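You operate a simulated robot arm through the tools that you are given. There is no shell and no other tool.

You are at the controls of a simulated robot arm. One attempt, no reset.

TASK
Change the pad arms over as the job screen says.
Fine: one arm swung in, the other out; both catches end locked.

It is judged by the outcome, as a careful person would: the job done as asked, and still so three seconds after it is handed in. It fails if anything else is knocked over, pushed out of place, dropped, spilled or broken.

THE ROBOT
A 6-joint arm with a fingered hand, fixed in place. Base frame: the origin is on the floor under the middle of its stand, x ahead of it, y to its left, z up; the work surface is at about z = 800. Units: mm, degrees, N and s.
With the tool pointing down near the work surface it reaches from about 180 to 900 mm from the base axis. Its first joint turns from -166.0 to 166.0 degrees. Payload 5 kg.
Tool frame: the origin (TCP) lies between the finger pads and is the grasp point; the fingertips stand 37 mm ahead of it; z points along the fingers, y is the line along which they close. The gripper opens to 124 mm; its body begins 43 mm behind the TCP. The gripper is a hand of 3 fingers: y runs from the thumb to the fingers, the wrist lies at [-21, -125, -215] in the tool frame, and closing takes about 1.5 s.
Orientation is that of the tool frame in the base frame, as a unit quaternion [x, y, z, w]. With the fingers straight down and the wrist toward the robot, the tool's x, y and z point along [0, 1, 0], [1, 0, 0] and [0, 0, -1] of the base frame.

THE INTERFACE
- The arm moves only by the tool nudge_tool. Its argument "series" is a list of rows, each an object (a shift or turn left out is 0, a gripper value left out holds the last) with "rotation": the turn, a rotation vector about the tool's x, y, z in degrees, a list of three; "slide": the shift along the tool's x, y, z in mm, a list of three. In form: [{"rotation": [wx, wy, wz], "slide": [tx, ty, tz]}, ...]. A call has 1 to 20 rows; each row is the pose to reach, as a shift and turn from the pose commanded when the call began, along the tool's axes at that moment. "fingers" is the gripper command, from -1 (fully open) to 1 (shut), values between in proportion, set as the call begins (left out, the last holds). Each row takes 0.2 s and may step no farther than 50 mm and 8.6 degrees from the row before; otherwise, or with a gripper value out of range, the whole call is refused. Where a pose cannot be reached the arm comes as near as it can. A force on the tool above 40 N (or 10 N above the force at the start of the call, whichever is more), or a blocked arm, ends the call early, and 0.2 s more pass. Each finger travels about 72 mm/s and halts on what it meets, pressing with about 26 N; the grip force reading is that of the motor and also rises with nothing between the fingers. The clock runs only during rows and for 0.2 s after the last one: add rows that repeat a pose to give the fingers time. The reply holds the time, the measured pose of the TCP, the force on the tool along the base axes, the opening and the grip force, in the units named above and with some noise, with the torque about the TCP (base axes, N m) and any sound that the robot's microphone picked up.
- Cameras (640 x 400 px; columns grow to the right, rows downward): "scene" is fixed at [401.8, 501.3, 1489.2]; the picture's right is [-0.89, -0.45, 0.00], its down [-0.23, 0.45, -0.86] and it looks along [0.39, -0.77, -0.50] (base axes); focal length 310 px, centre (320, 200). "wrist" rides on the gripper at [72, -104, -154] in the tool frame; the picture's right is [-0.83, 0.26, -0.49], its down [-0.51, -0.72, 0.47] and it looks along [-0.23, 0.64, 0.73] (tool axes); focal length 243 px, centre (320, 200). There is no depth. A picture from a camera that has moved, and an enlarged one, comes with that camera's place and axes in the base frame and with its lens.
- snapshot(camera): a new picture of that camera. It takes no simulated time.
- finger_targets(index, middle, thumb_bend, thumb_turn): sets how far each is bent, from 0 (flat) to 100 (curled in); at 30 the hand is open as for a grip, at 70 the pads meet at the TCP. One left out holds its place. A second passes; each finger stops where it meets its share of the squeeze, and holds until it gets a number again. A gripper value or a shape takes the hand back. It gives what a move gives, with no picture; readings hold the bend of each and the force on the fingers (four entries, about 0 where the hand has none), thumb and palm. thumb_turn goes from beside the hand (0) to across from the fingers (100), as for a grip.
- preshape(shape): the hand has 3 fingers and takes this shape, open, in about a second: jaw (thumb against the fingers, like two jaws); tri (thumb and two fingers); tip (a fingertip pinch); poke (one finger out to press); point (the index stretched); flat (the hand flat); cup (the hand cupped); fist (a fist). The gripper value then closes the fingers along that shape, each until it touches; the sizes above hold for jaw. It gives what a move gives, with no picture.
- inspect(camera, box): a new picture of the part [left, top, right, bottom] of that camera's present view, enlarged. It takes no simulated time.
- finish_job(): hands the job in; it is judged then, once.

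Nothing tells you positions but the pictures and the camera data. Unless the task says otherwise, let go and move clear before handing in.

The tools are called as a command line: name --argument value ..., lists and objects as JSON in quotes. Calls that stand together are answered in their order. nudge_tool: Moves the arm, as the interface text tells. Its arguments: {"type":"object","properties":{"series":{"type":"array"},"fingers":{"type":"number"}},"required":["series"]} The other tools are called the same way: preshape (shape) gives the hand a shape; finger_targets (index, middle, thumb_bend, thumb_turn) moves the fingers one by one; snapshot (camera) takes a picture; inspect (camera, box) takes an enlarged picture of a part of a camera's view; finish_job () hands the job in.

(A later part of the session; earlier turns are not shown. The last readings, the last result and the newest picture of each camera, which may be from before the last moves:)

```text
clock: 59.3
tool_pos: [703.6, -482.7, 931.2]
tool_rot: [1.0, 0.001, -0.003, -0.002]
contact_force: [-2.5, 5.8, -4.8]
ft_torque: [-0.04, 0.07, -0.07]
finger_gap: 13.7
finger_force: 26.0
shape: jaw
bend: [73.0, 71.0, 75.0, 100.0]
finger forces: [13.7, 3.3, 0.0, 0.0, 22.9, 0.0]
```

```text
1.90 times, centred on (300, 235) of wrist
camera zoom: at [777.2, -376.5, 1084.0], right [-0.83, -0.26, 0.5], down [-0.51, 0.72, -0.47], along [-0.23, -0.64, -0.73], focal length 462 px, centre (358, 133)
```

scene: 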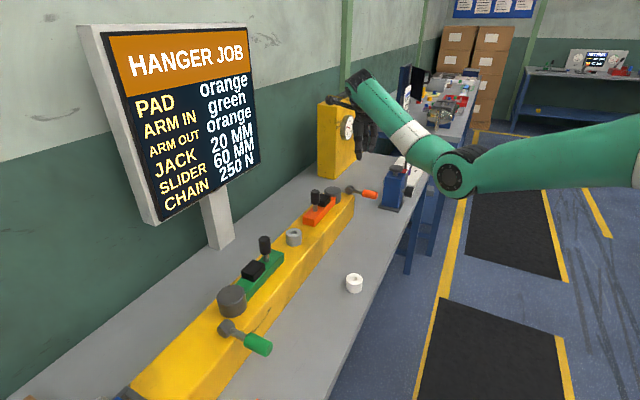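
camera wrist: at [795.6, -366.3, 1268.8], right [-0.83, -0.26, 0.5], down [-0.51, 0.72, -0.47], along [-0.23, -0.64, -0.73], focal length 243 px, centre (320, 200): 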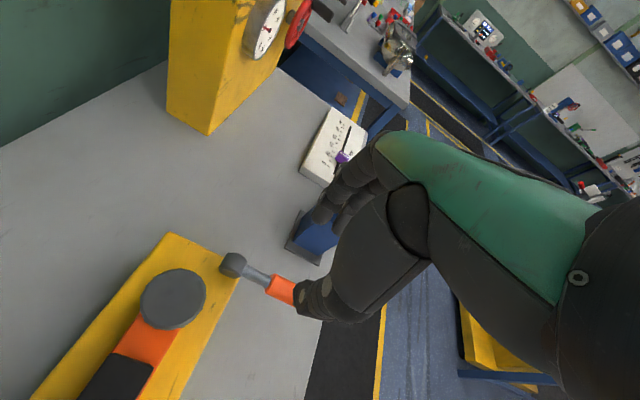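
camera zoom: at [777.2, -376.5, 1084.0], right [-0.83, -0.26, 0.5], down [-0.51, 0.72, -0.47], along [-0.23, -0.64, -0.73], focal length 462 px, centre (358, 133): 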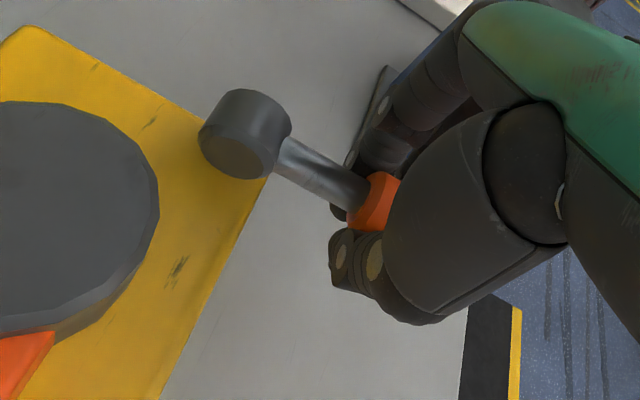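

The grip matches the green side. I'll lift the orange lever along its arc to about 50°.

nudge_tool --series '[{"slide": [0.3, 0, -5.7]}, {"slide": [1, 0, -11.5]}, {"slide": [2.3, 0, -17]}, {"slide": [4, 0, -22.6]}, {"slide": [6.2, 0, -27.8]}, {"slide": [8.8, 0, -33]}, {"slide": [12, 0, -37.9]}, {"slide": [15.4, 0, -42.4]}, {"slide": [19.4, 0, -46.6]}, {"slide": [23.6, 0, -50.6]}]'

inspect --camera "wrist" --box '[200, 130, 400, 340]'

```text
clock: 61.5
tool_pos: [727.3, -481.6, 983.0]
tool_rot: [1.0, 0.001, -0.001, 0.0]
contact_force: [-2.2, 0.1, -5.7]
ft_torque: [0.08, 0.11, 0.0]
finger_gap: 12.8
finger_force: 25.6
shape: jaw
bend: [73.0, 72.0, 77.0, 100.0]
finger forces: [11.9, 0.1, 0.0, 0.0, 12.6, 0.0]
```

```text
1.90 times, centred on (300, 235) of wrist
camera zoom: at [800.8, -376.4, 1135.2], right [-0.83, -0.26, 0.49], down [-0.51, 0.72, -0.47], along [-0.23, -0.64, -0.73], focal length 462 px, centre (358, 133)
```

zoom: 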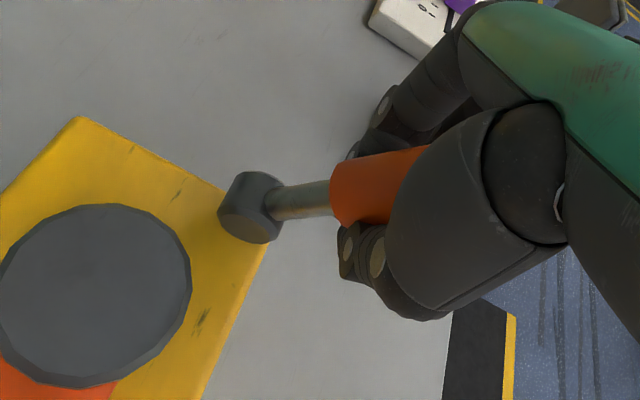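

nudge_tool --series '[{"slide": [4.6, 0, -3.5]}, {"slide": [7, 0, -5]}, {"slide": [9.4, 0, -6.6]}, {"slide": [11.4, 0, -7.8]}, {"slide": [13.4, 0, -8.8]}]'

inspect --camera "wrist" --box '[200, 130, 400, 340]'

```text
clock: 62.7
tool_pos: [735.7, -481.7, 986.6]
tool_rot: [1.0, -0.002, -0.007, -0.003]
contact_force: [-34.9, 0.3, -18.8]
ft_torque: [0.13, 0.52, -0.28]
finger_gap: 11.4
finger_force: 26.1
shape: jaw
bend: [73.0, 72.0, 77.0, 100.0]
finger forces: [21.1, 0.0, 0.1, 0.0, 27.2, 0.0]
```

```text
1.90 times, centred on (300, 235) of wrist
camera zoom: at [811.8, -378.0, 1139.6], right [-0.82, -0.26, 0.5], down [-0.51, 0.73, -0.46], along [-0.24, -0.64, -0.73], focal length 462 px, centre (358, 133)
```

zoom: 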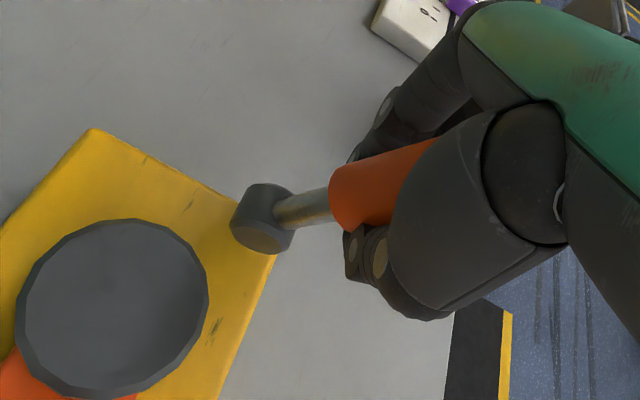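

The orange lever is at its raised stop. I'll open and rise straight up to clear it.

nudge_tool --series '[{"slide": [-1, 0, 0]}, {"slide": [-2, 0, 0]}, {"slide": [-2, 0, 0]}, {"slide": [-2, 0, -10]}, {"slide": [-2, 0, -30]}, {"slide": [-2, 0, -55]}, {"slide": [-2, 0, -85]}, {"slide": [-2, 0, -115]}, {"slide": [-2, 0, -115]}]' --fingers 0.0

snapshot --camera "wrist"

inspect --camera "scene" --box '[280, 130, 440, 240]'

```text
clock: 64.7
tool_pos: [738.5, -482.3, 1105.8]
tool_rot: [1.0, 0.001, -0.001, 0.0]
contact_force: [-0.3, 0.6, -0.1]
ft_torque: [-0.01, 0.0, 0.02]
finger_gap: 61.6
finger_force: 0.1
shape: jaw
bend: [74.0, 45.0, 69.0, 100.0]
finger forces: [0.1, 0.0, 0.0, 0.0, 0.0, 0.1]
```

```text
taken
camera wrist: at [812.7, -376.2, 1258.5], right [-0.83, -0.26, 0.5], down [-0.51, 0.72, -0.47], along [-0.23, -0.64, -0.73], focal length 243 px, centre (320, 200)
```

wrist: 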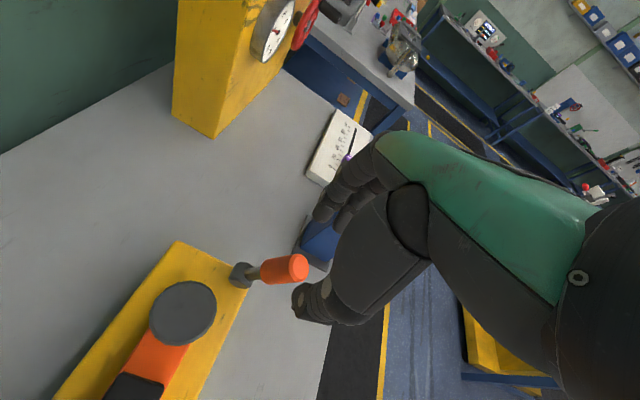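

```text
3.64 times, centred on (360, 185) of scene
camera zoom: at [401.8, 501.3, 1489.2], right [-0.89, -0.45, 0.0], down [-0.23, 0.45, -0.86], along [0.39, -0.77, -0.5], focal length 1129 px, centre (174, 254)
```

zoom: 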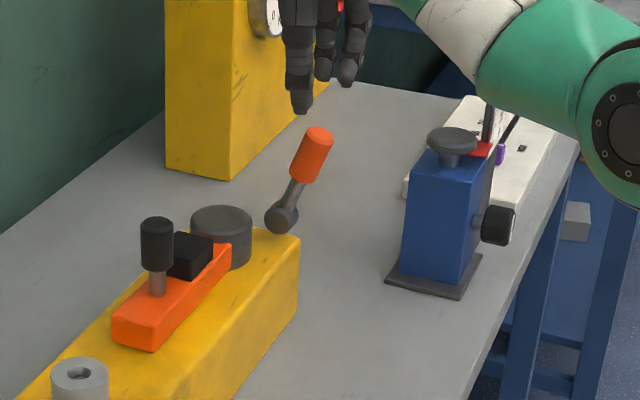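

The orange catch is raised at about 71°, the same as green was. Next I'll go to the orange arm's knob at (815, -274) with about 25° yaw, staying high.

nudge_tool --series '[{"rotation": [0, 0, -8.1], "slide": [0, -26, -8]}, {"rotation": [0, 0, -16.2], "slide": [2, -52, -8]}, {"rotation": [0, 0, -24.3], "slide": [8, -78, -8]}, {"rotation": [0, 0, -32.4], "slide": [18, -104, -8]}, {"rotation": [0, 0, -40.5], "slide": [30, -130, -8]}, {"rotation": [0, 0, -48.6], "slide": [45, -156, -4]}, {"rotation": [0, 0, -56.7], "slide": [60, -182, 0]}, {"rotation": [0, 0, -65], "slide": [76, -208, 0]}, {"rotation": [0, 0, -65], "slide": [76, -208, 0]}]'

snapshot --camera "wrist"

inspect --camera "scene" --box '[240, 100, 420, 250]'

```text
clock: 66.7
tool_pos: [815.2, -273.8, 1105.1]
tool_rot: [0.843, 0.538, -0.002, -0.001]
contact_force: [1.0, 0.8, 0.0]
ft_torque: [-0.04, -0.04, -0.04]
finger_gap: 61.6
finger_force: 0.0
shape: jaw
bend: [74.0, 45.0, 69.0, 100.0]
finger forces: [0.1, 0.0, 0.0, 0.0, 0.0, 0.1]
```

```text
taken
camera wrist: at [751.9, -162.1, 1258.9], right [-0.11, -0.86, 0.49], down [-0.87, -0.16, -0.47], along [0.48, -0.48, -0.73], focal length 243 px, centre (320, 200)
```

wrist: 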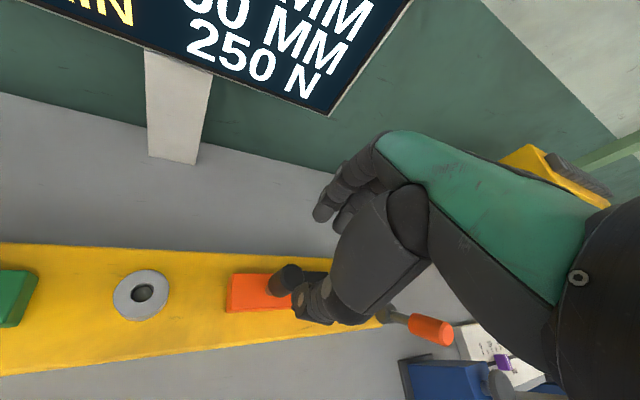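

```text
2.67 times, centred on (330, 175) of scene
camera zoom: at [401.8, 501.3, 1489.2], right [-0.89, -0.45, 0.0], down [-0.23, 0.45, -0.86], along [0.39, -0.77, -0.5], focal length 828 px, centre (293, 267)
```

zoom: 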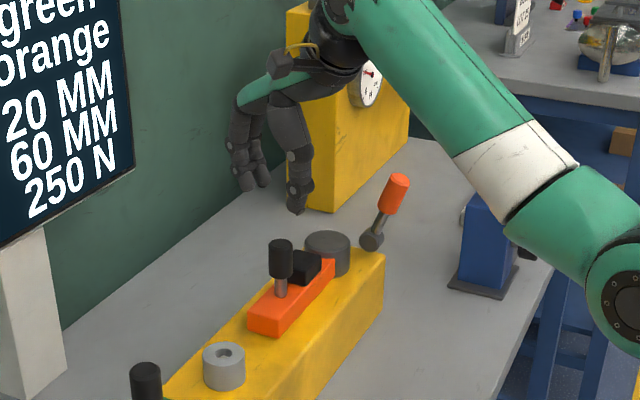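

The hand is centred over the orange knob. I'll descend to straddle it.

nudge_tool --series '[{"slide": [0, 0, 30]}, {"slide": [0, 0, 60]}, {"slide": [0, 0, 90]}, {"slide": [0, 0, 108]}, {"slide": [0, 0, 116]}, {"slide": [0, 0, 116]}]'

inspect --camera "wrist" --box '[180, 180, 400, 350]'

inspect --camera "scene" --box '[240, 130, 400, 250]'

```text
clock: 68.1
tool_pos: [814.5, -274.3, 987.1]
tool_rot: [0.843, 0.537, -0.002, -0.001]
contact_force: [-1.4, 0.0, -0.2]
ft_torque: [0.03, -0.03, -0.02]
finger_gap: 61.7
finger_force: 0.0
shape: jaw
bend: [74.0, 45.0, 69.0, 100.0]
finger forces: [0.0, 0.0, 0.1, 0.0, 0.0, 0.0]
```

```text
2.35 times, centred on (290, 265) of wrist
camera zoom: at [751.8, -162.5, 1142.6], right [-0.11, -0.86, 0.49], down [-0.87, -0.16, -0.47], along [0.48, -0.48, -0.73], focal length 571 px, centre (391, 47)
```

zoom: 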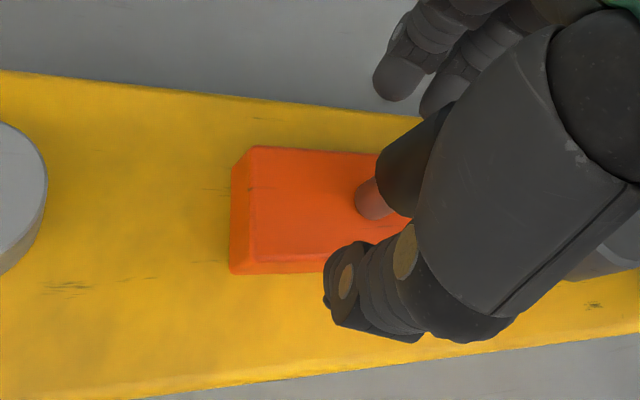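

```text
3.33 times, centred on (320, 190) of scene
camera zoom: at [401.8, 501.3, 1489.2], right [-0.89, -0.45, 0.0], down [-0.23, 0.45, -0.86], along [0.39, -0.77, -0.5], focal length 1035 px, centre (320, 233)
```

zoom: 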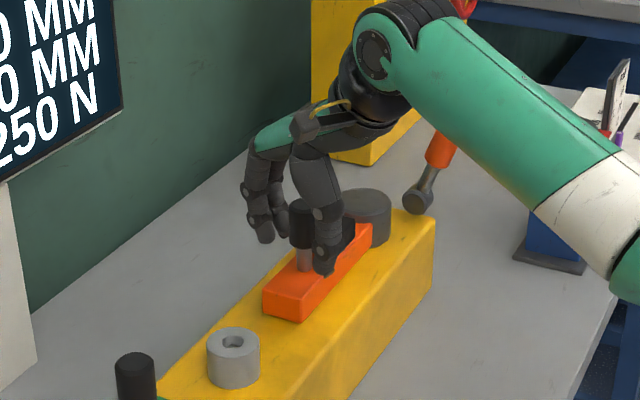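

nudge_tool --series '[{"slide": [0, 0, 0]}, {"slide": [0, 0, 0]}, {"slide": [0, 0, 0]}, {"slide": [0, 0, 0]}, {"slide": [0, 0, 0]}, {"slide": [0, 0, 0]}]' --fingers 0.8

inspect --camera "wrist" --box '[180, 180, 400, 350]'

```text
clock: 69.5
tool_pos: [814.6, -272.1, 987.8]
tool_rot: [0.843, 0.537, -0.002, -0.002]
contact_force: [-4.1, 6.9, -7.5]
ft_torque: [0.16, 0.12, 0.01]
finger_gap: 17.2
finger_force: 26.0
shape: jaw
bend: [72.0, 61.0, 74.0, 100.0]
finger forces: [11.9, 7.2, 0.0, 0.1, 24.3, 0.0]
```

```text
2.35 times, centred on (290, 265) of wrist
camera zoom: at [751.7, -162.1, 1142.1], right [-0.11, -0.86, 0.49], down [-0.87, -0.16, -0.47], along [0.48, -0.48, -0.74], focal length 571 px, centre (391, 47)
```

zoom: 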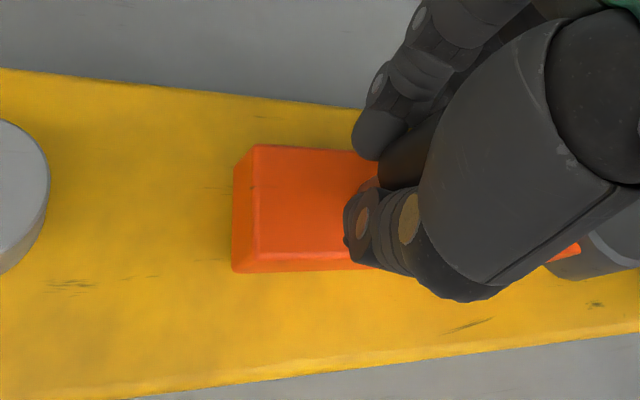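

The orange knob is gripped. I'll do a small test swing outward about the hub at (814, -418).

nudge_tool --series '[{"rotation": [0, 0, -2], "slide": [-2.2, -4.5, 0]}, {"rotation": [0, 0, -4], "slide": [-4.5, -8.9, 0]}, {"rotation": [0, 0, -6], "slide": [-7, -13.2, 0]}, {"rotation": [0, 0, -8], "slide": [-9.7, -17.5, 0]}]'

inspect --camera "scene" --box '[240, 130, 400, 250]'

```text
clock: 70.5
tool_pos: [795.7, -274.1, 987.6]
tool_rot: [0.803, 0.596, -0.002, -0.002]
contact_force: [0.8, 16.5, -10.3]
ft_torque: [0.37, 0.01, 0.14]
finger_gap: 16.7
finger_force: 26.3
shape: jaw
bend: [72.0, 61.0, 74.0, 100.0]
finger forces: [18.3, 7.3, 0.0, 0.0, 24.0, 0.1]
```

```text
3.33 times, centred on (320, 190) of scene
camera zoom: at [401.8, 501.3, 1489.2], right [-0.89, -0.45, 0.0], down [-0.23, 0.45, -0.86], along [0.39, -0.77, -0.5], focal length 1035 px, centre (320, 233)
```

zoom: 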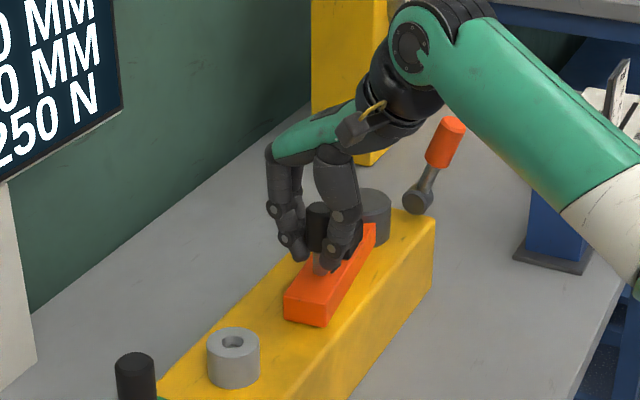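

The orange arm is free and swinging. The force suggests a slightly larger radius, so I'll adjust and continue the arc.

nudge_tool --series '[{"rotation": [0, 0, -3], "slide": [-1, -7.4, 0]}, {"rotation": [0, 0, -6], "slide": [-3.9, -14.8, 0]}, {"rotation": [0, 0, -12], "slide": [-12.4, -27.5, 0]}, {"rotation": [0, 0, -18], "slide": [-22.2, -39.2, 0]}, {"rotation": [0, 0, -24], "slide": [-33.2, -49.9, 0]}, {"rotation": [0, 0, -30], "slide": [-45.1, -59.4, 0]}, {"rotation": [0, 0, -36], "slide": [-58.1, -67.5, 0]}, {"rotation": [0, 0, -36], "slide": [-58.1, -67.5, 0]}]'

snapshot --camera "scene"

snapshot --camera "wrist"

```text
clock: 72.3
tool_pos: [713.3, -310.5, 988.6]
tool_rot: [0.579, 0.815, -0.001, -0.002]
contact_force: [-9.4, 11.3, -14.6]
ft_torque: [0.27, 0.22, 0.12]
finger_gap: 16.4
finger_force: 26.3
shape: jaw
bend: [72.0, 61.0, 74.0, 100.0]
finger forces: [18.2, 7.4, 0.1, 0.0, 24.6, 0.1]
```

```text
taken
```

scene: 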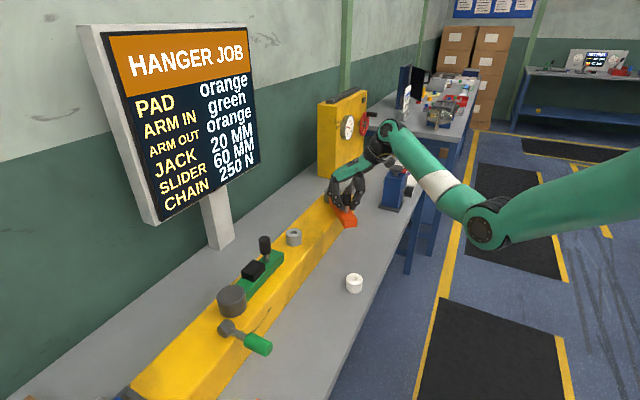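

```text
taken
camera wrist: at [591.7, -274.9, 1142.7], right [0.52, -0.7, 0.49], down [-0.52, -0.72, -0.47], along [0.68, -0.01, -0.74], focal length 243 px, centre (320, 200)
```

wrist: 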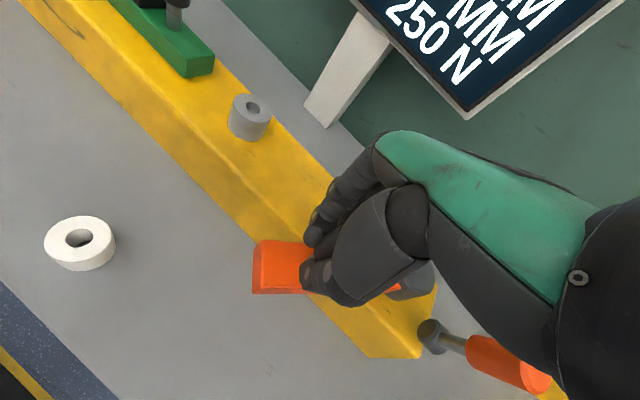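

nudge_tool --series '[{"rotation": [0, 0, -3], "slide": [-3.1, -7, 0]}, {"rotation": [0, 0, -6], "slide": [-6.2, -14, 0]}, {"rotation": [0, 0, -12], "slide": [-14.8, -26.9, 0]}, {"rotation": [0, 0, -18], "slide": [-24.6, -38.7, 0]}, {"rotation": [0, 0, -24], "slide": [-35.6, -49.4, 0]}, {"rotation": [0, 0, -27], "slide": [-41.6, -54.2, 0]}, {"rotation": [0, 0, -30], "slide": [-47.8, -58.9, 0]}, {"rotation": [0, 0, -30], "slide": [-47.8, -58.9, 0]}]'

inspect --camera "scene" --box '[280, 120, 440, 250]'

snapshot --camera "wrist"

```text
clock: 74.1
tool_pos: [671.5, -375.2, 988.0]
tool_rot: [0.349, 0.937, 0.0, -0.004]
contact_force: [-24.3, 10.5, -16.3]
ft_torque: [0.23, 0.63, 0.26]
finger_gap: 16.5
finger_force: 26.0
shape: jaw
bend: [71.0, 61.0, 74.0, 100.0]
finger forces: [24.6, 6.8, 0.1, 0.0, 26.1, 0.0]
```

```text
3.08 times, centred on (360, 185) of scene
camera zoom: at [401.8, 501.3, 1489.2], right [-0.89, -0.45, 0.0], down [-0.23, 0.45, -0.86], along [0.39, -0.77, -0.5], focal length 955 px, centre (197, 246)
```

zoom: 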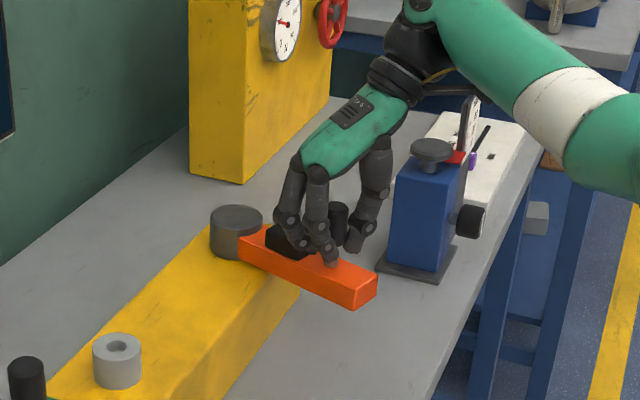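

```text
taken
camera wrist: at [549.8, -405.5, 1142.9], right [0.8, -0.35, 0.49], down [-0.09, -0.88, -0.47], along [0.59, 0.33, -0.74], focal length 243 px, centre (320, 200)
```

wrist: 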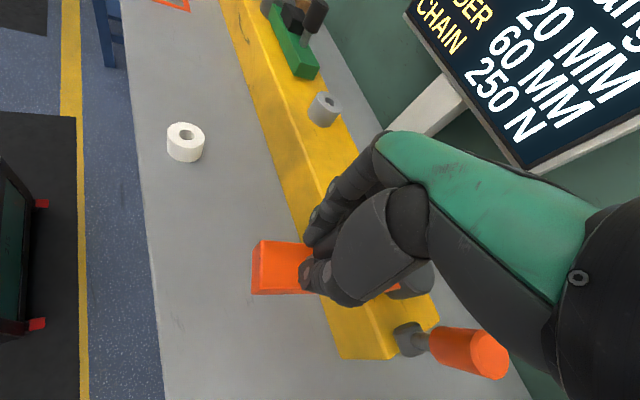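

The orange arm is nearly out. A radial pull has built up, so I'll relieve it with a small outward shift before finishing the swing.

nudge_tool --series '[{"slide": [2, -1, 0]}, {"slide": [3.8, -2, 0]}]'

```text
clock: 74.7
tool_pos: [670.5, -373.9, 988.1]
tool_rot: [0.35, 0.937, -0.001, -0.001]
contact_force: [-6.1, 2.6, -23.9]
ft_torque: [0.1, 0.16, 0.11]
finger_gap: 16.1
finger_force: 26.5
shape: jaw
bend: [71.0, 61.0, 74.0, 100.0]
finger forces: [16.3, 9.8, 0.1, 0.1, 22.7, 0.0]
```

nudge_tool --series '[{"rotation": [0, 0, -1.5], "slide": [-1.6, -3.5, 2]}, {"rotation": [0, 0, -3], "slide": [-3.3, -7, 2]}, {"rotation": [0, 0, -5], "slide": [-5.8, -11.6, 2]}, {"rotation": [0, 0, -7], "slide": [-8.5, -16.1, 2]}, {"rotation": [0, 0, -9], "slide": [-11.3, -20.6, 2]}]'

inspect --camera "scene" --box '[280, 120, 440, 250]'

```text
clock: 75.9
tool_pos: [663.2, -394.7, 987.1]
tool_rot: [0.273, 0.962, 0.001, -0.002]
contact_force: [-4.8, 19.3, -6.2]
ft_torque: [0.55, 0.08, 0.19]
finger_gap: 16.5
finger_force: 25.8
shape: jaw
bend: [71.0, 60.0, 75.0, 100.0]
finger forces: [18.7, 9.7, 0.0, 0.1, 19.3, 0.0]
```

```text
3.08 times, centred on (360, 185) of scene
camera zoom: at [401.8, 501.3, 1489.2], right [-0.89, -0.45, 0.0], down [-0.23, 0.45, -0.86], along [0.39, -0.77, -0.5], focal length 955 px, centre (197, 246)
```

zoom: 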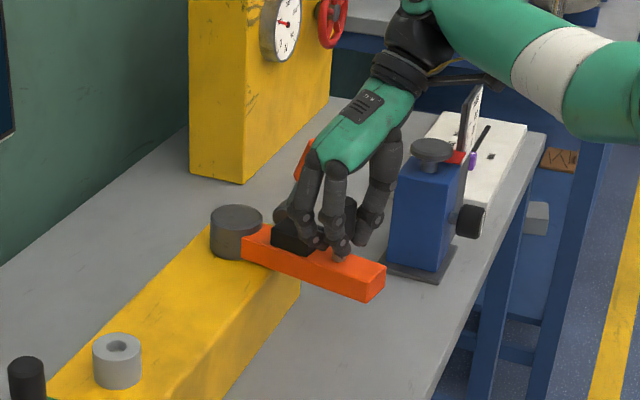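

nudge_tool --series '[{"rotation": [0, 0, -1], "slide": [-1.8, -2.2, 0]}, {"rotation": [0, 0, -2], "slide": [-3, -4, 0]}, {"rotation": [0, 0, -2], "slide": [-3, -4, 0]}]'

```text
clock: 76.7
tool_pos: [663.6, -401.3, 986.1]
tool_rot: [0.258, 0.966, 0.001, -0.004]
contact_force: [-10.4, 33.6, -11.5]
ft_torque: [0.8, 0.3, 0.37]
finger_gap: 15.9
finger_force: 26.2
shape: jaw
bend: [71.0, 59.0, 76.0, 100.0]
finger forces: [26.0, 11.2, 0.0, 0.0, 15.8, 0.0]
```

Resistance rises steeply (34 N) while the fingers flex, so the orange arm is at its outer stop. I'll back off slightly, release and rise.

nudge_tool --series '[{"slide": [2, 4, 0]}, {"slide": [2, 4, 0]}, {"slide": [2, 4, 0]}, {"slide": [2, 4, 0]}, {"slide": [2, 4, -15]}, {"slide": [2, 4, -45]}, {"slide": [2, 4, -80]}, {"slide": [2, 4, -115]}, {"slide": [2, 4, -115]}]' --fingers 0.0

snapshot --camera "wrist"

inspect --camera "scene" --box '[280, 120, 440, 250]'

```text
clock: 78.7
tool_pos: [664.6, -397.8, 1102.6]
tool_rot: [0.258, 0.966, 0.0, -0.002]
contact_force: [1.1, 0.4, 0.1]
ft_torque: [0.02, -0.02, 0.01]
finger_gap: 61.7
finger_force: 0.0
shape: jaw
bend: [74.0, 45.0, 69.0, 100.0]
finger forces: [0.0, 0.0, 0.1, 0.0, 0.0, 0.0]
```

```text
taken
camera wrist: at [550.9, -451.5, 1256.3], right [0.85, -0.19, 0.49], down [0.08, -0.88, -0.47], along [0.52, 0.44, -0.73], focal length 243 px, centre (320, 200)
```

wrist: 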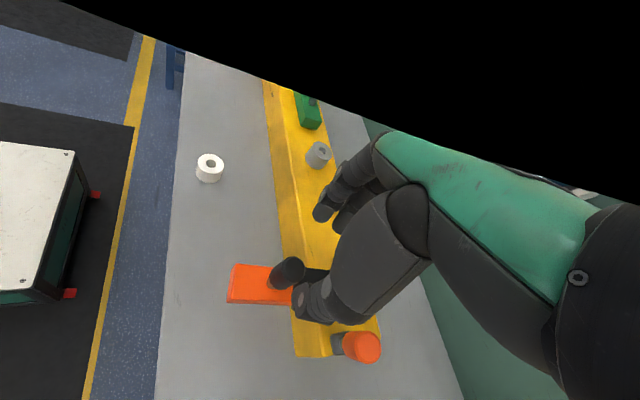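

```text
3.08 times, centred on (360, 185) of scene
camera zoom: at [401.8, 501.3, 1489.2], right [-0.89, -0.45, 0.0], down [-0.23, 0.45, -0.86], along [0.39, -0.77, -0.5], focal length 955 px, centre (197, 246)
```

zoom: 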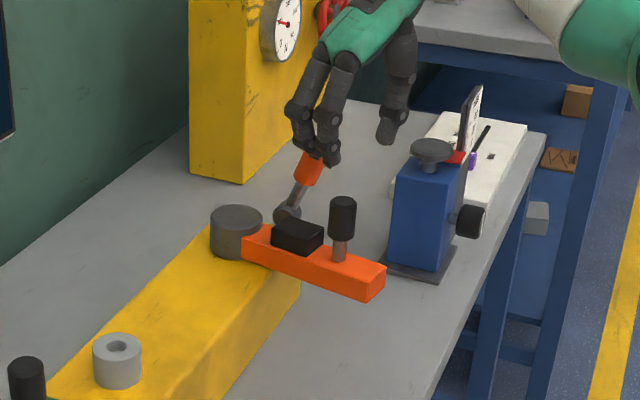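

inspect --camera "wrist" --box '[210, 230, 410, 380]'

```text
2.67 times, centred on (310, 305) of wrist
camera zoom: at [550.9, -451.5, 1256.3], right [0.85, -0.19, 0.49], down [0.08, -0.88, -0.47], along [0.52, 0.44, -0.73], focal length 647 px, centre (347, -80)
```

zoom: 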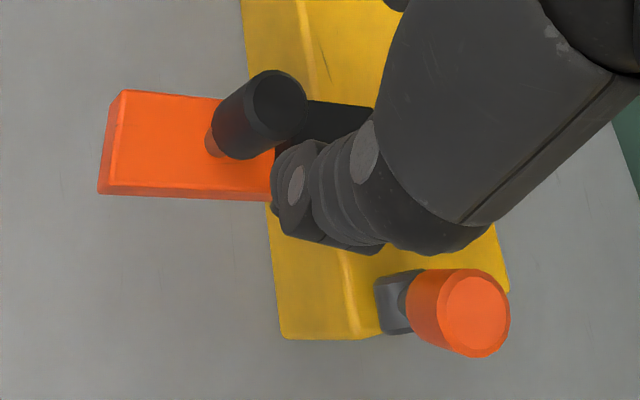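

The orange knob is at about (673, -392), so the arm is out at about 80°, mirroring where green started. Next I'll lock the orange catch by straddling the raised lever front-to-back (yaw 0) and pulling it forward and down with the fingers.

nudge_tool --series '[{"rotation": [0, 0, 7.5], "slide": [-8, -2, -15]}, {"rotation": [0, 0, 15], "slide": [-20, -6, -20]}, {"rotation": [0, 0, 22.5], "slide": [-35, -10, -20]}, {"rotation": [0, 0, 30], "slide": [-50, -15, -20]}, {"rotation": [0, 0, 37.5], "slide": [-66, -20, -20]}, {"rotation": [0, 0, 45], "slide": [-82, -24, -20]}, {"rotation": [0, 0, 52.5], "slide": [-98, -29, -20]}, {"rotation": [0, 0, 60], "slide": [-111.6, -33, -15]}, {"rotation": [0, 0, 60], "slide": [-111.6, -33, -10]}, {"rotation": [0, 0, 60], "slide": [-111.6, -33, -10]}]' --fingers -0.3

snapshot --camera "wrist"

inspect --camera "scene" --box '[280, 100, 440, 230]'

```text
clock: 80.9
tool_pos: [745.4, -482.2, 1111.7]
tool_rot: [0.707, 0.707, -0.001, -0.001]
contact_force: [-0.2, -0.3, 0.6]
ft_torque: [-0.01, 0.02, 0.01]
finger_gap: 80.0
finger_force: 0.0
shape: jaw
bend: [28.0, 39.0, 62.0, 100.0]
finger forces: [0.0, 0.0, 0.0, 0.1, 0.1, 0.0]
```

```text
taken
camera wrist: at [641.9, -408.6, 1265.8], right [0.26, -0.83, 0.49], down [-0.72, -0.51, -0.47], along [0.64, -0.23, -0.73], focal length 243 px, centre (320, 200)
```

wrist: 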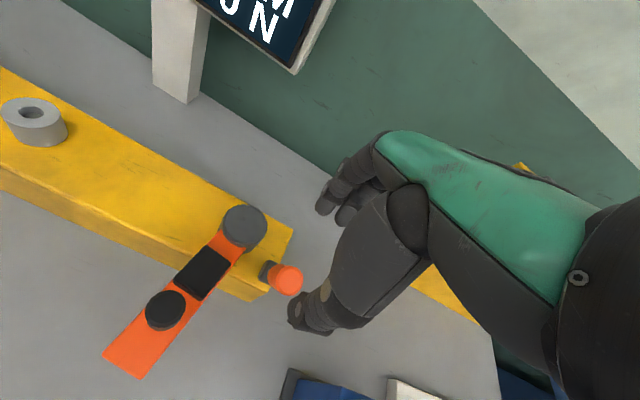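

```text
3.08 times, centred on (360, 165) of scene
camera zoom: at [401.8, 501.3, 1489.2], right [-0.89, -0.45, 0.0], down [-0.23, 0.45, -0.86], along [0.39, -0.77, -0.5], focal length 955 px, centre (197, 308)
```

zoom: 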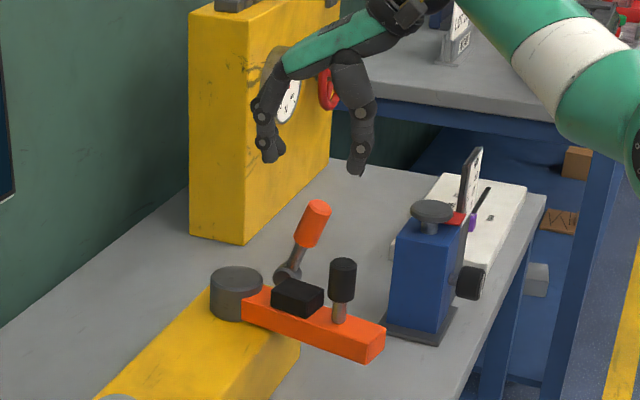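

The view shows the lever between where the thumb and fingers will come down, and the arm out at about 80°. I'll lower the open hand so it straddles the lever tip.

nudge_tool --series '[{"slide": [-1, 0, 25]}, {"slide": [-1, 0, 50]}, {"slide": [-1, 0, 70]}, {"slide": [-1, 0, 82]}, {"slide": [-1, 0, 82]}]'

inspect --camera "wrist" --box '[180, 150, 400, 380]'

inspect --camera "scene" --box '[280, 100, 440, 230]'

```text
clock: 82.1
tool_pos: [745.9, -484.2, 1028.7]
tool_rot: [0.707, 0.707, -0.001, -0.001]
contact_force: [0.3, 0.4, -0.6]
ft_torque: [-0.01, 0.02, 0.01]
finger_gap: 80.6
finger_force: 0.0
shape: jaw
bend: [28.0, 39.0, 62.0, 100.0]
finger forces: [0.1, 0.1, 0.0, 0.0, 0.1, 0.0]
```

```text
1.74 times, centred on (290, 265) of wrist
camera zoom: at [641.6, -409.5, 1183.6], right [0.26, -0.83, 0.49], down [-0.72, -0.51, -0.47], along [0.64, -0.23, -0.73], focal length 422 px, centre (372, 87)
```

zoom: 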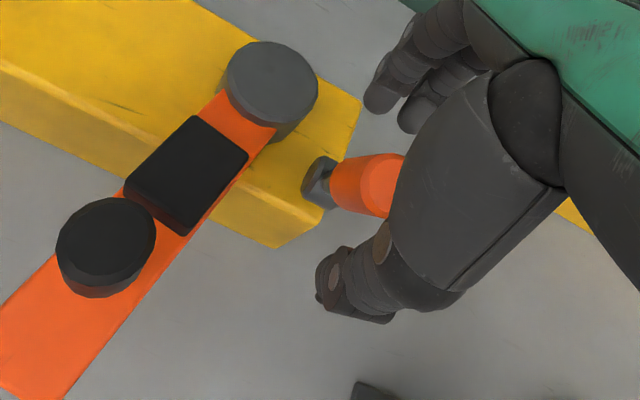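

```text
3.08 times, centred on (360, 165) of scene
camera zoom: at [401.8, 501.3, 1489.2], right [-0.89, -0.45, 0.0], down [-0.23, 0.45, -0.86], along [0.39, -0.77, -0.5], focal length 955 px, centre (197, 308)
```

zoom: 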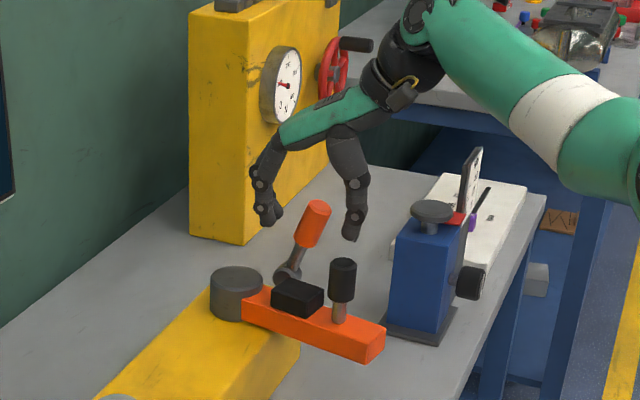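

The hand straddles the lever properly. I'll pull toward -x along the computed arc, watching the forces.

nudge_tool --series '[{"slide": [0, -7, 3]}, {"slide": [0, -14.5, 5.7]}, {"slide": [0, -22, 6.7]}, {"slide": [0, -29.5, 7.7]}, {"slide": [0, -37, 10.5]}, {"slide": [0, -44.5, 13.7]}, {"slide": [0, -49.5, 16.7]}, {"slide": [0, -54.5, 19.7]}, {"slide": [0, -59.5, 23.2]}, {"slide": [0, -64.5, 26.7]}]'

inspect --camera "wrist" --box '[180, 150, 400, 380]'

inspect --camera "scene" --box '[280, 100, 440, 230]'

```text
clock: 84.3
tool_pos: [680.4, -483.4, 1003.8]
tool_rot: [0.707, 0.708, -0.001, -0.001]
contact_force: [-0.1, 1.1, 0.0]
ft_torque: [0.03, -0.03, 0.04]
finger_gap: 81.5
finger_force: 0.1
shape: jaw
bend: [27.0, 39.0, 62.0, 100.0]
finger forces: [1.4, 1.1, 0.1, 0.0, 0.0, 0.0]
```

```text
1.74 times, centred on (290, 265) of wrist
camera zoom: at [576.8, -410.0, 1157.6], right [0.27, -0.83, 0.49], down [-0.72, -0.51, -0.47], along [0.64, -0.23, -0.73], focal length 422 px, centre (372, 87)
```

zoom: 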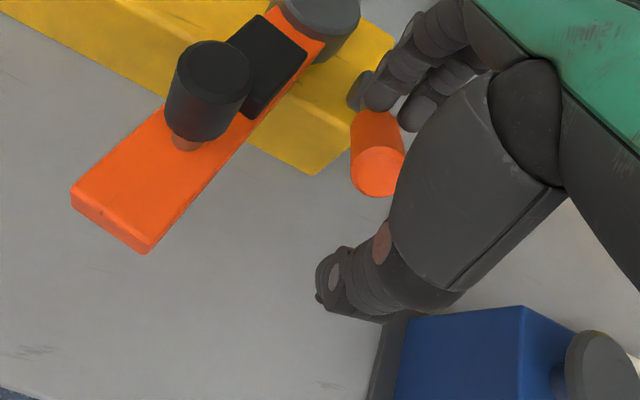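

```text
3.08 times, centred on (360, 165) of scene
camera zoom: at [401.8, 501.3, 1489.2], right [-0.89, -0.45, 0.0], down [-0.23, 0.45, -0.86], along [0.39, -0.77, -0.5], focal length 955 px, centre (197, 308)
```

zoom: 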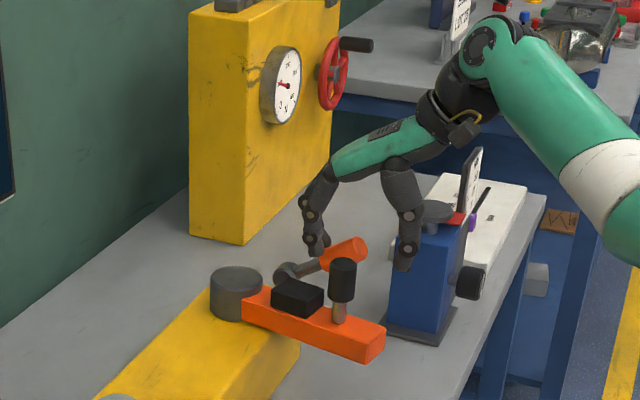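

The lever is coming down well. I'll finish the arc and press until it seats.

nudge_tool --series '[{"slide": [0, -4, 4]}, {"slide": [0, -8, 8]}, {"slide": [0, -10, 13]}, {"slide": [0, -12, 18]}, {"slide": [0, -13, 22]}, {"slide": [0, -13, 25]}, {"slide": [0, -13, 28]}]'

inspect --camera "wrist" --box '[180, 150, 400, 380]'

inspect --camera "scene" --box '[280, 100, 440, 230]'

```text
clock: 85.9
tool_pos: [667.9, -483.6, 975.4]
tool_rot: [0.706, 0.708, -0.002, 0.0]
contact_force: [-1.1, 0.8, 0.7]
ft_torque: [0.02, -0.03, 0.01]
finger_gap: 80.1
finger_force: 0.1
shape: jaw
bend: [73.0, 39.0, 62.0, 100.0]
finger forces: [1.3, 0.0, 0.0, 0.0, 0.1, 0.0]
```

```text
1.74 times, centred on (290, 265) of wrist
camera zoom: at [563.9, -409.7, 1129.8], right [0.26, -0.83, 0.49], down [-0.72, -0.51, -0.47], along [0.64, -0.23, -0.73], focal length 422 px, centre (372, 87)
```

zoom: 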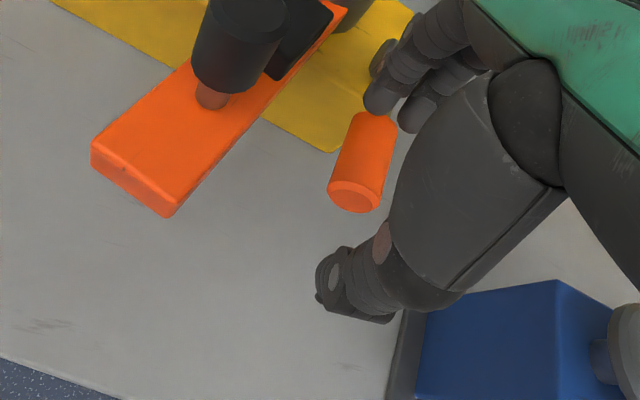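

```text
3.08 times, centred on (360, 165) of scene
camera zoom: at [401.8, 501.3, 1489.2], right [-0.89, -0.45, 0.0], down [-0.23, 0.45, -0.86], along [0.39, -0.77, -0.5], focal length 955 px, centre (197, 308)
```

zoom: 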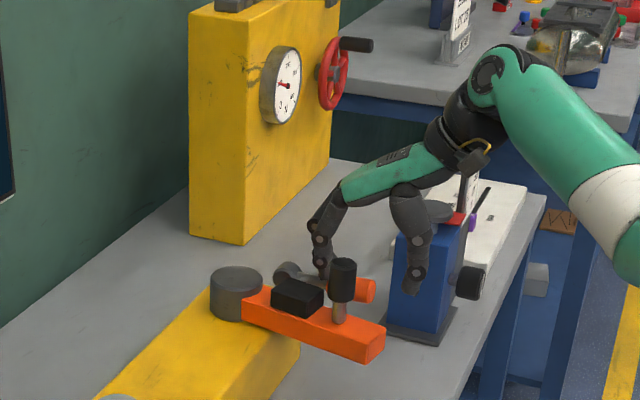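

The lever is almost horizontal, with very little force yet. I'll rise, close the hand, and press it home from above as I did with green.

nudge_tool --series '[{"slide": [0, 0, -30]}, {"slide": [0, 5, -60]}, {"slide": [0, 15, -75]}, {"slide": [0, 26, -75]}, {"slide": [0, 26, -75]}, {"slide": [0, 26, -75]}, {"slide": [0, 26, -75]}, {"slide": [0, 26, -75]}, {"slide": [0, 26, -75]}, {"slide": [0, 26, -75]}]' --fingers 1

inspect --camera "wrist" --box '[180, 150, 400, 380]'

inspect --camera "scene" --box '[300, 140, 420, 230]'

```text
clock: 88.1
tool_pos: [694.3, -482.7, 1049.1]
tool_rot: [0.706, 0.708, -0.001, -0.001]
contact_force: [-0.2, -0.3, -0.6]
ft_torque: [-0.02, 0.02, -0.03]
finger_gap: 16.4
finger_force: 25.8
shape: jaw
bend: [75.0, 50.0, 66.0, 100.0]
finger forces: [0.0, 0.0, 0.0, 0.1, 0.0, 0.1]
```

```text
1.74 times, centred on (290, 265) of wrist
camera zoom: at [590.7, -409.3, 1204.5], right [0.26, -0.83, 0.49], down [-0.72, -0.51, -0.47], along [0.64, -0.23, -0.73], focal length 422 px, centre (372, 87)
```

zoom: 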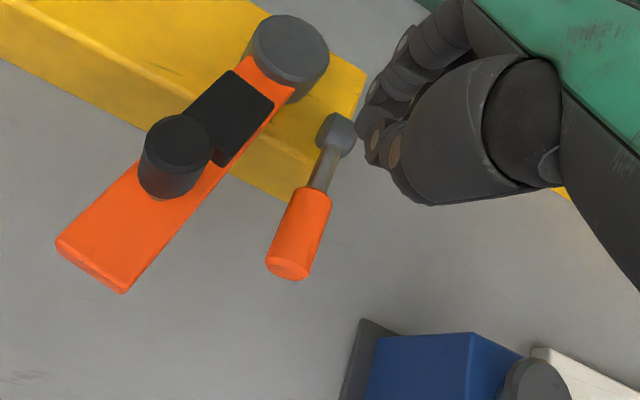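

```text
4.44 times, centred on (360, 185) of scene
camera zoom: at [401.8, 501.3, 1489.2], right [-0.89, -0.45, 0.0], down [-0.23, 0.45, -0.86], along [0.39, -0.77, -0.5], focal length 1380 px, centre (142, 267)
```

zoom: 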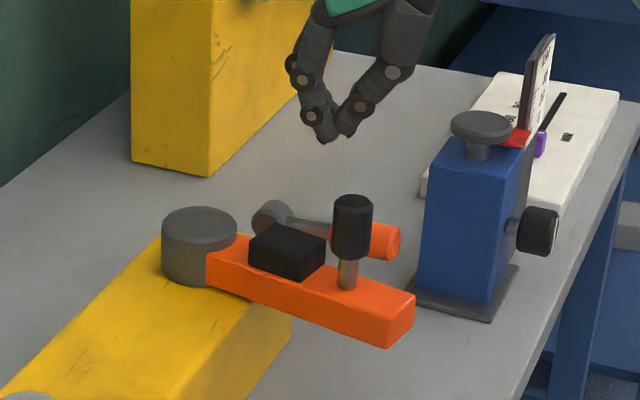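

nudge_tool --series '[{"slide": [0, 0, 25]}, {"slide": [0, 0, 45]}, {"slide": [0, 0, 58]}, {"slide": [0, 0, 63]}, {"slide": [0, 0, 67]}, {"slide": [0, 0, 71]}, {"slide": [0, 0, 75]}, {"slide": [0, 0, 79]}, {"slide": [0, 0, 83]}]'

inspect --camera "scene" --box '[300, 140, 420, 230]'

inspect --camera "wrist" --box '[180, 150, 400, 380]'

```text
clock: 90.1
tool_pos: [694.8, -482.7, 968.6]
tool_rot: [0.708, 0.706, 0.0, 0.001]
contact_force: [-2.7, 2.1, 10.9]
ft_torque: [0.06, -0.13, 0.06]
finger_gap: 16.7
finger_force: 25.8
shape: jaw
bend: [75.0, 50.0, 68.0, 100.0]
finger forces: [0.1, 0.1, 0.0, 0.0, 18.9, 0.0]
```

```text
4.44 times, centred on (360, 185) of scene
camera zoom: at [401.8, 501.3, 1489.2], right [-0.89, -0.45, 0.0], down [-0.23, 0.45, -0.86], along [0.39, -0.77, -0.5], focal length 1380 px, centre (142, 267)
```

zoom: 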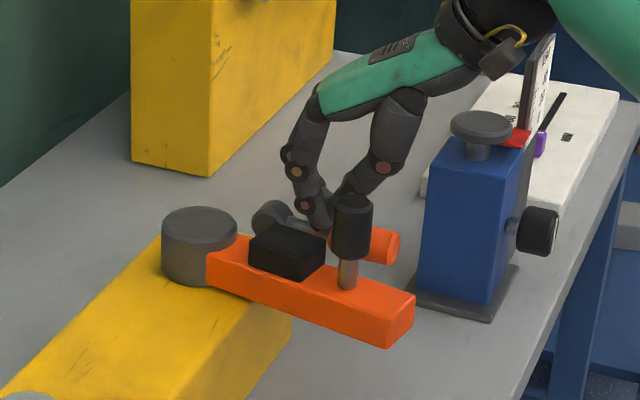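

```text
1.74 times, centred on (290, 265) of wrist
camera zoom: at [590.3, -409.5, 1123.5], right [0.26, -0.83, 0.49], down [-0.72, -0.51, -0.47], along [0.64, -0.23, -0.73], focal length 422 px, centre (372, 87)
```

zoom: 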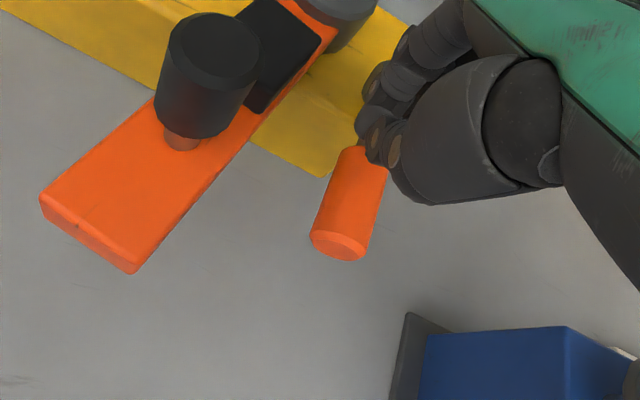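

nudge_tool --series '[{"slide": [0, 0, 3]}, {"slide": [0, 0, 6]}, {"slide": [0, 0, 9]}, {"slide": [0, 0, 12]}]'

inspect --camera "scene" --box '[300, 140, 420, 230]'

```text
clock: 90.7
tool_pos: [697.9, -485.0, 968.6]
tool_rot: [0.707, 0.707, 0.0, 0.004]
contact_force: [3.4, 2.2, 7.8]
ft_torque: [-0.01, -0.33, -0.03]
finger_gap: 16.9
finger_force: 25.5
shape: jaw
bend: [75.0, 50.0, 68.0, 100.0]
finger forces: [0.0, 0.1, 0.0, 0.0, 0.0, 0.1]
stopped in row 3: the force on the tool passed its limit at 42 N (the readings are from after the stop); the commanded pose is now the measured one
```

```text
4.44 times, centred on (360, 185) of scene
camera zoom: at [401.8, 501.3, 1489.2], right [-0.89, -0.45, 0.0], down [-0.23, 0.45, -0.86], along [0.39, -0.77, -0.5], focal length 1380 px, centre (142, 267)
```

zoom: 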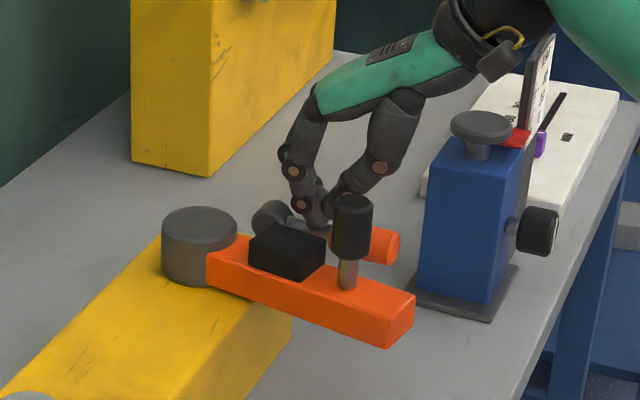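

The orange catch met its hard stop (42 N). I'll rise clear and check both sides.

nudge_tool --series '[{"slide": [0, 0, -25]}, {"slide": [0, 0, -60]}, {"slide": [0, 0, -100]}, {"slide": [0, 0, -140]}, {"slide": [40, -30, -145]}, {"slide": [85, -60, -145]}, {"slide": [85, -60, -145]}]'

snapshot --camera "wrist"

inspect --camera "scene" --box '[300, 140, 420, 230]'

inspect --camera "scene" --box '[180, 220, 340, 360]'

```text
refused: row 5 steps farther than a row can; nothing moved
```

```text
taken
camera wrist: at [591.9, -410.1, 1121.5], right [0.26, -0.83, 0.5], down [-0.72, -0.51, -0.47], along [0.65, -0.23, -0.73], focal length 243 px, centre (320, 200)
```

wrist: 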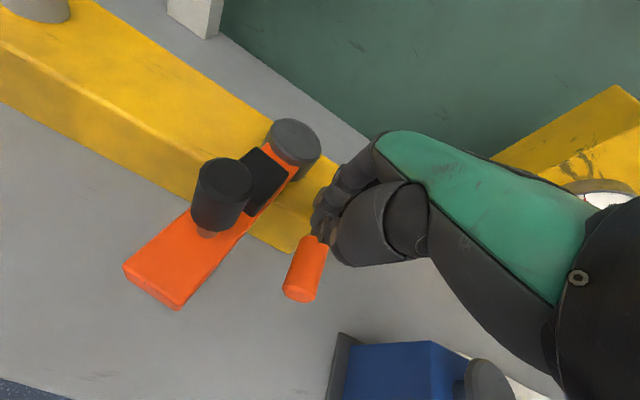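

```text
4.44 times, centred on (360, 185) of scene
camera zoom: at [401.8, 501.3, 1489.2], right [-0.89, -0.45, 0.0], down [-0.23, 0.45, -0.86], along [0.39, -0.77, -0.5], focal length 1380 px, centre (142, 267)
```

zoom: 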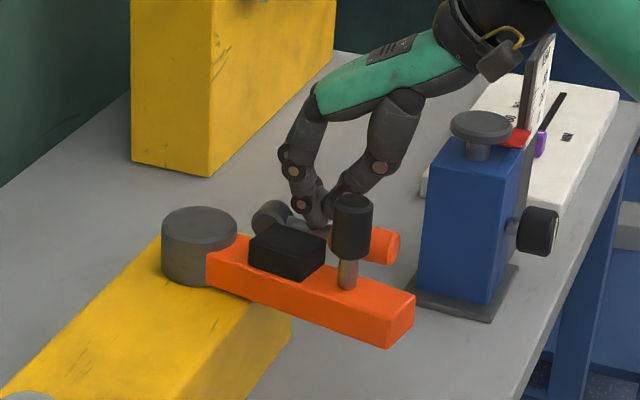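

```text
2.86 times, centred on (260, 290) of scene
camera zoom: at [401.8, 501.3, 1489.2], right [-0.89, -0.45, 0.0], down [-0.23, 0.45, -0.86], along [0.39, -0.77, -0.5], focal length 887 px, centre (491, -57)
```

zoom: 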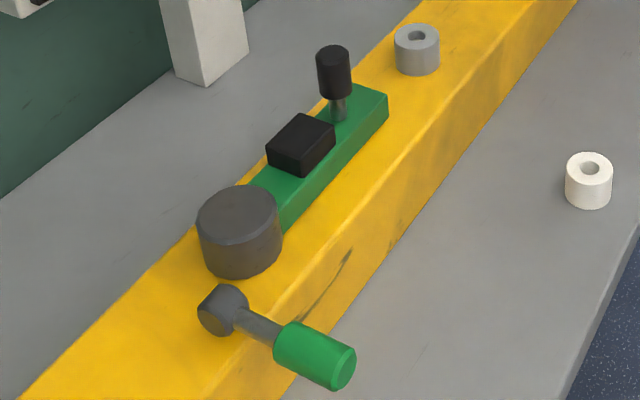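

That move was refused for too large a step, so I'll rise with smaller steps.

nudge_tool --series '[{"slide": [0, 0, -25]}, {"slide": [0, 0, -60]}, {"slide": [0, 0, -100]}, {"slide": [0, 0, -140]}, {"slide": [30, -25, -145]}, {"slide": [60, -50, -145]}, {"slide": [85, -60, -145]}, {"slide": [85, -60, -145]}]'

snapshot --camera "wrist"

inspect --camera "wrist" --box '[60, 180, 340, 390]'

inspect --camera "scene" --box '[300, 140, 420, 230]'

```text
clock: 92.5
tool_pos: [634.8, -399.2, 1111.1]
tool_rot: [0.707, 0.707, 0.001, 0.003]
contact_force: [-0.3, 0.0, -0.2]
ft_torque: [-0.02, 0.0, 0.0]
finger_gap: 16.8
finger_force: 25.8
shape: jaw
bend: [75.0, 50.0, 67.0, 100.0]
finger forces: [0.0, 0.0, 0.0, 0.0, 0.1, 0.0]
```

```text
taken
camera wrist: at [530.0, -325.0, 1264.6], right [0.26, -0.83, 0.5], down [-0.72, -0.51, -0.47], along [0.64, -0.23, -0.73], focal length 243 px, centre (320, 200)
```

wrist: 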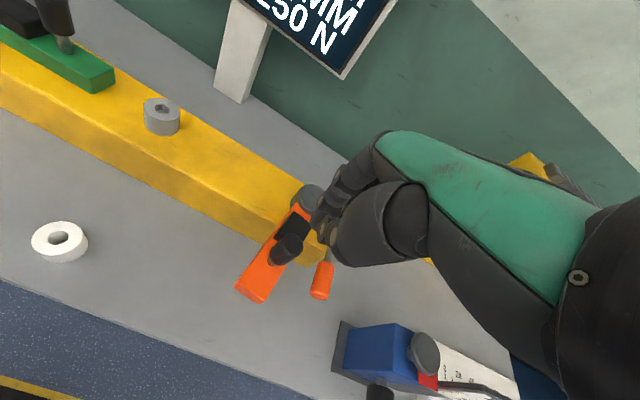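

```text
1.90 times, centred on (200, 285) of wrist
camera zoom: at [530.0, -325.0, 1264.6], right [0.26, -0.83, 0.5], down [-0.72, -0.51, -0.47], along [0.64, -0.23, -0.73], focal length 462 px, centre (549, 38)
```

zoom: 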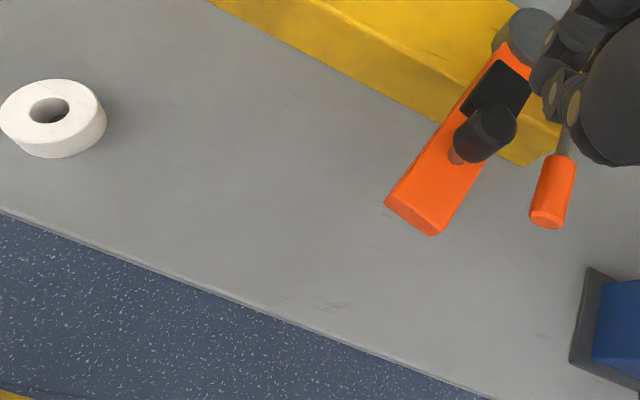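

```text
4.44 times, centred on (360, 185) of scene
camera zoom: at [401.8, 501.3, 1489.2], right [-0.89, -0.45, 0.0], down [-0.23, 0.45, -0.86], along [0.39, -0.77, -0.5], focal length 1380 px, centre (142, 267)
```

zoom: 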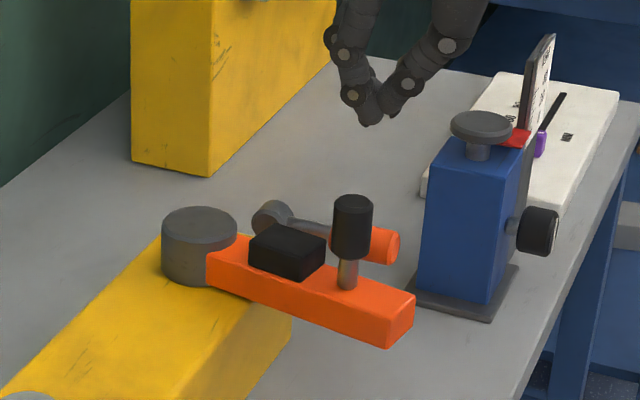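

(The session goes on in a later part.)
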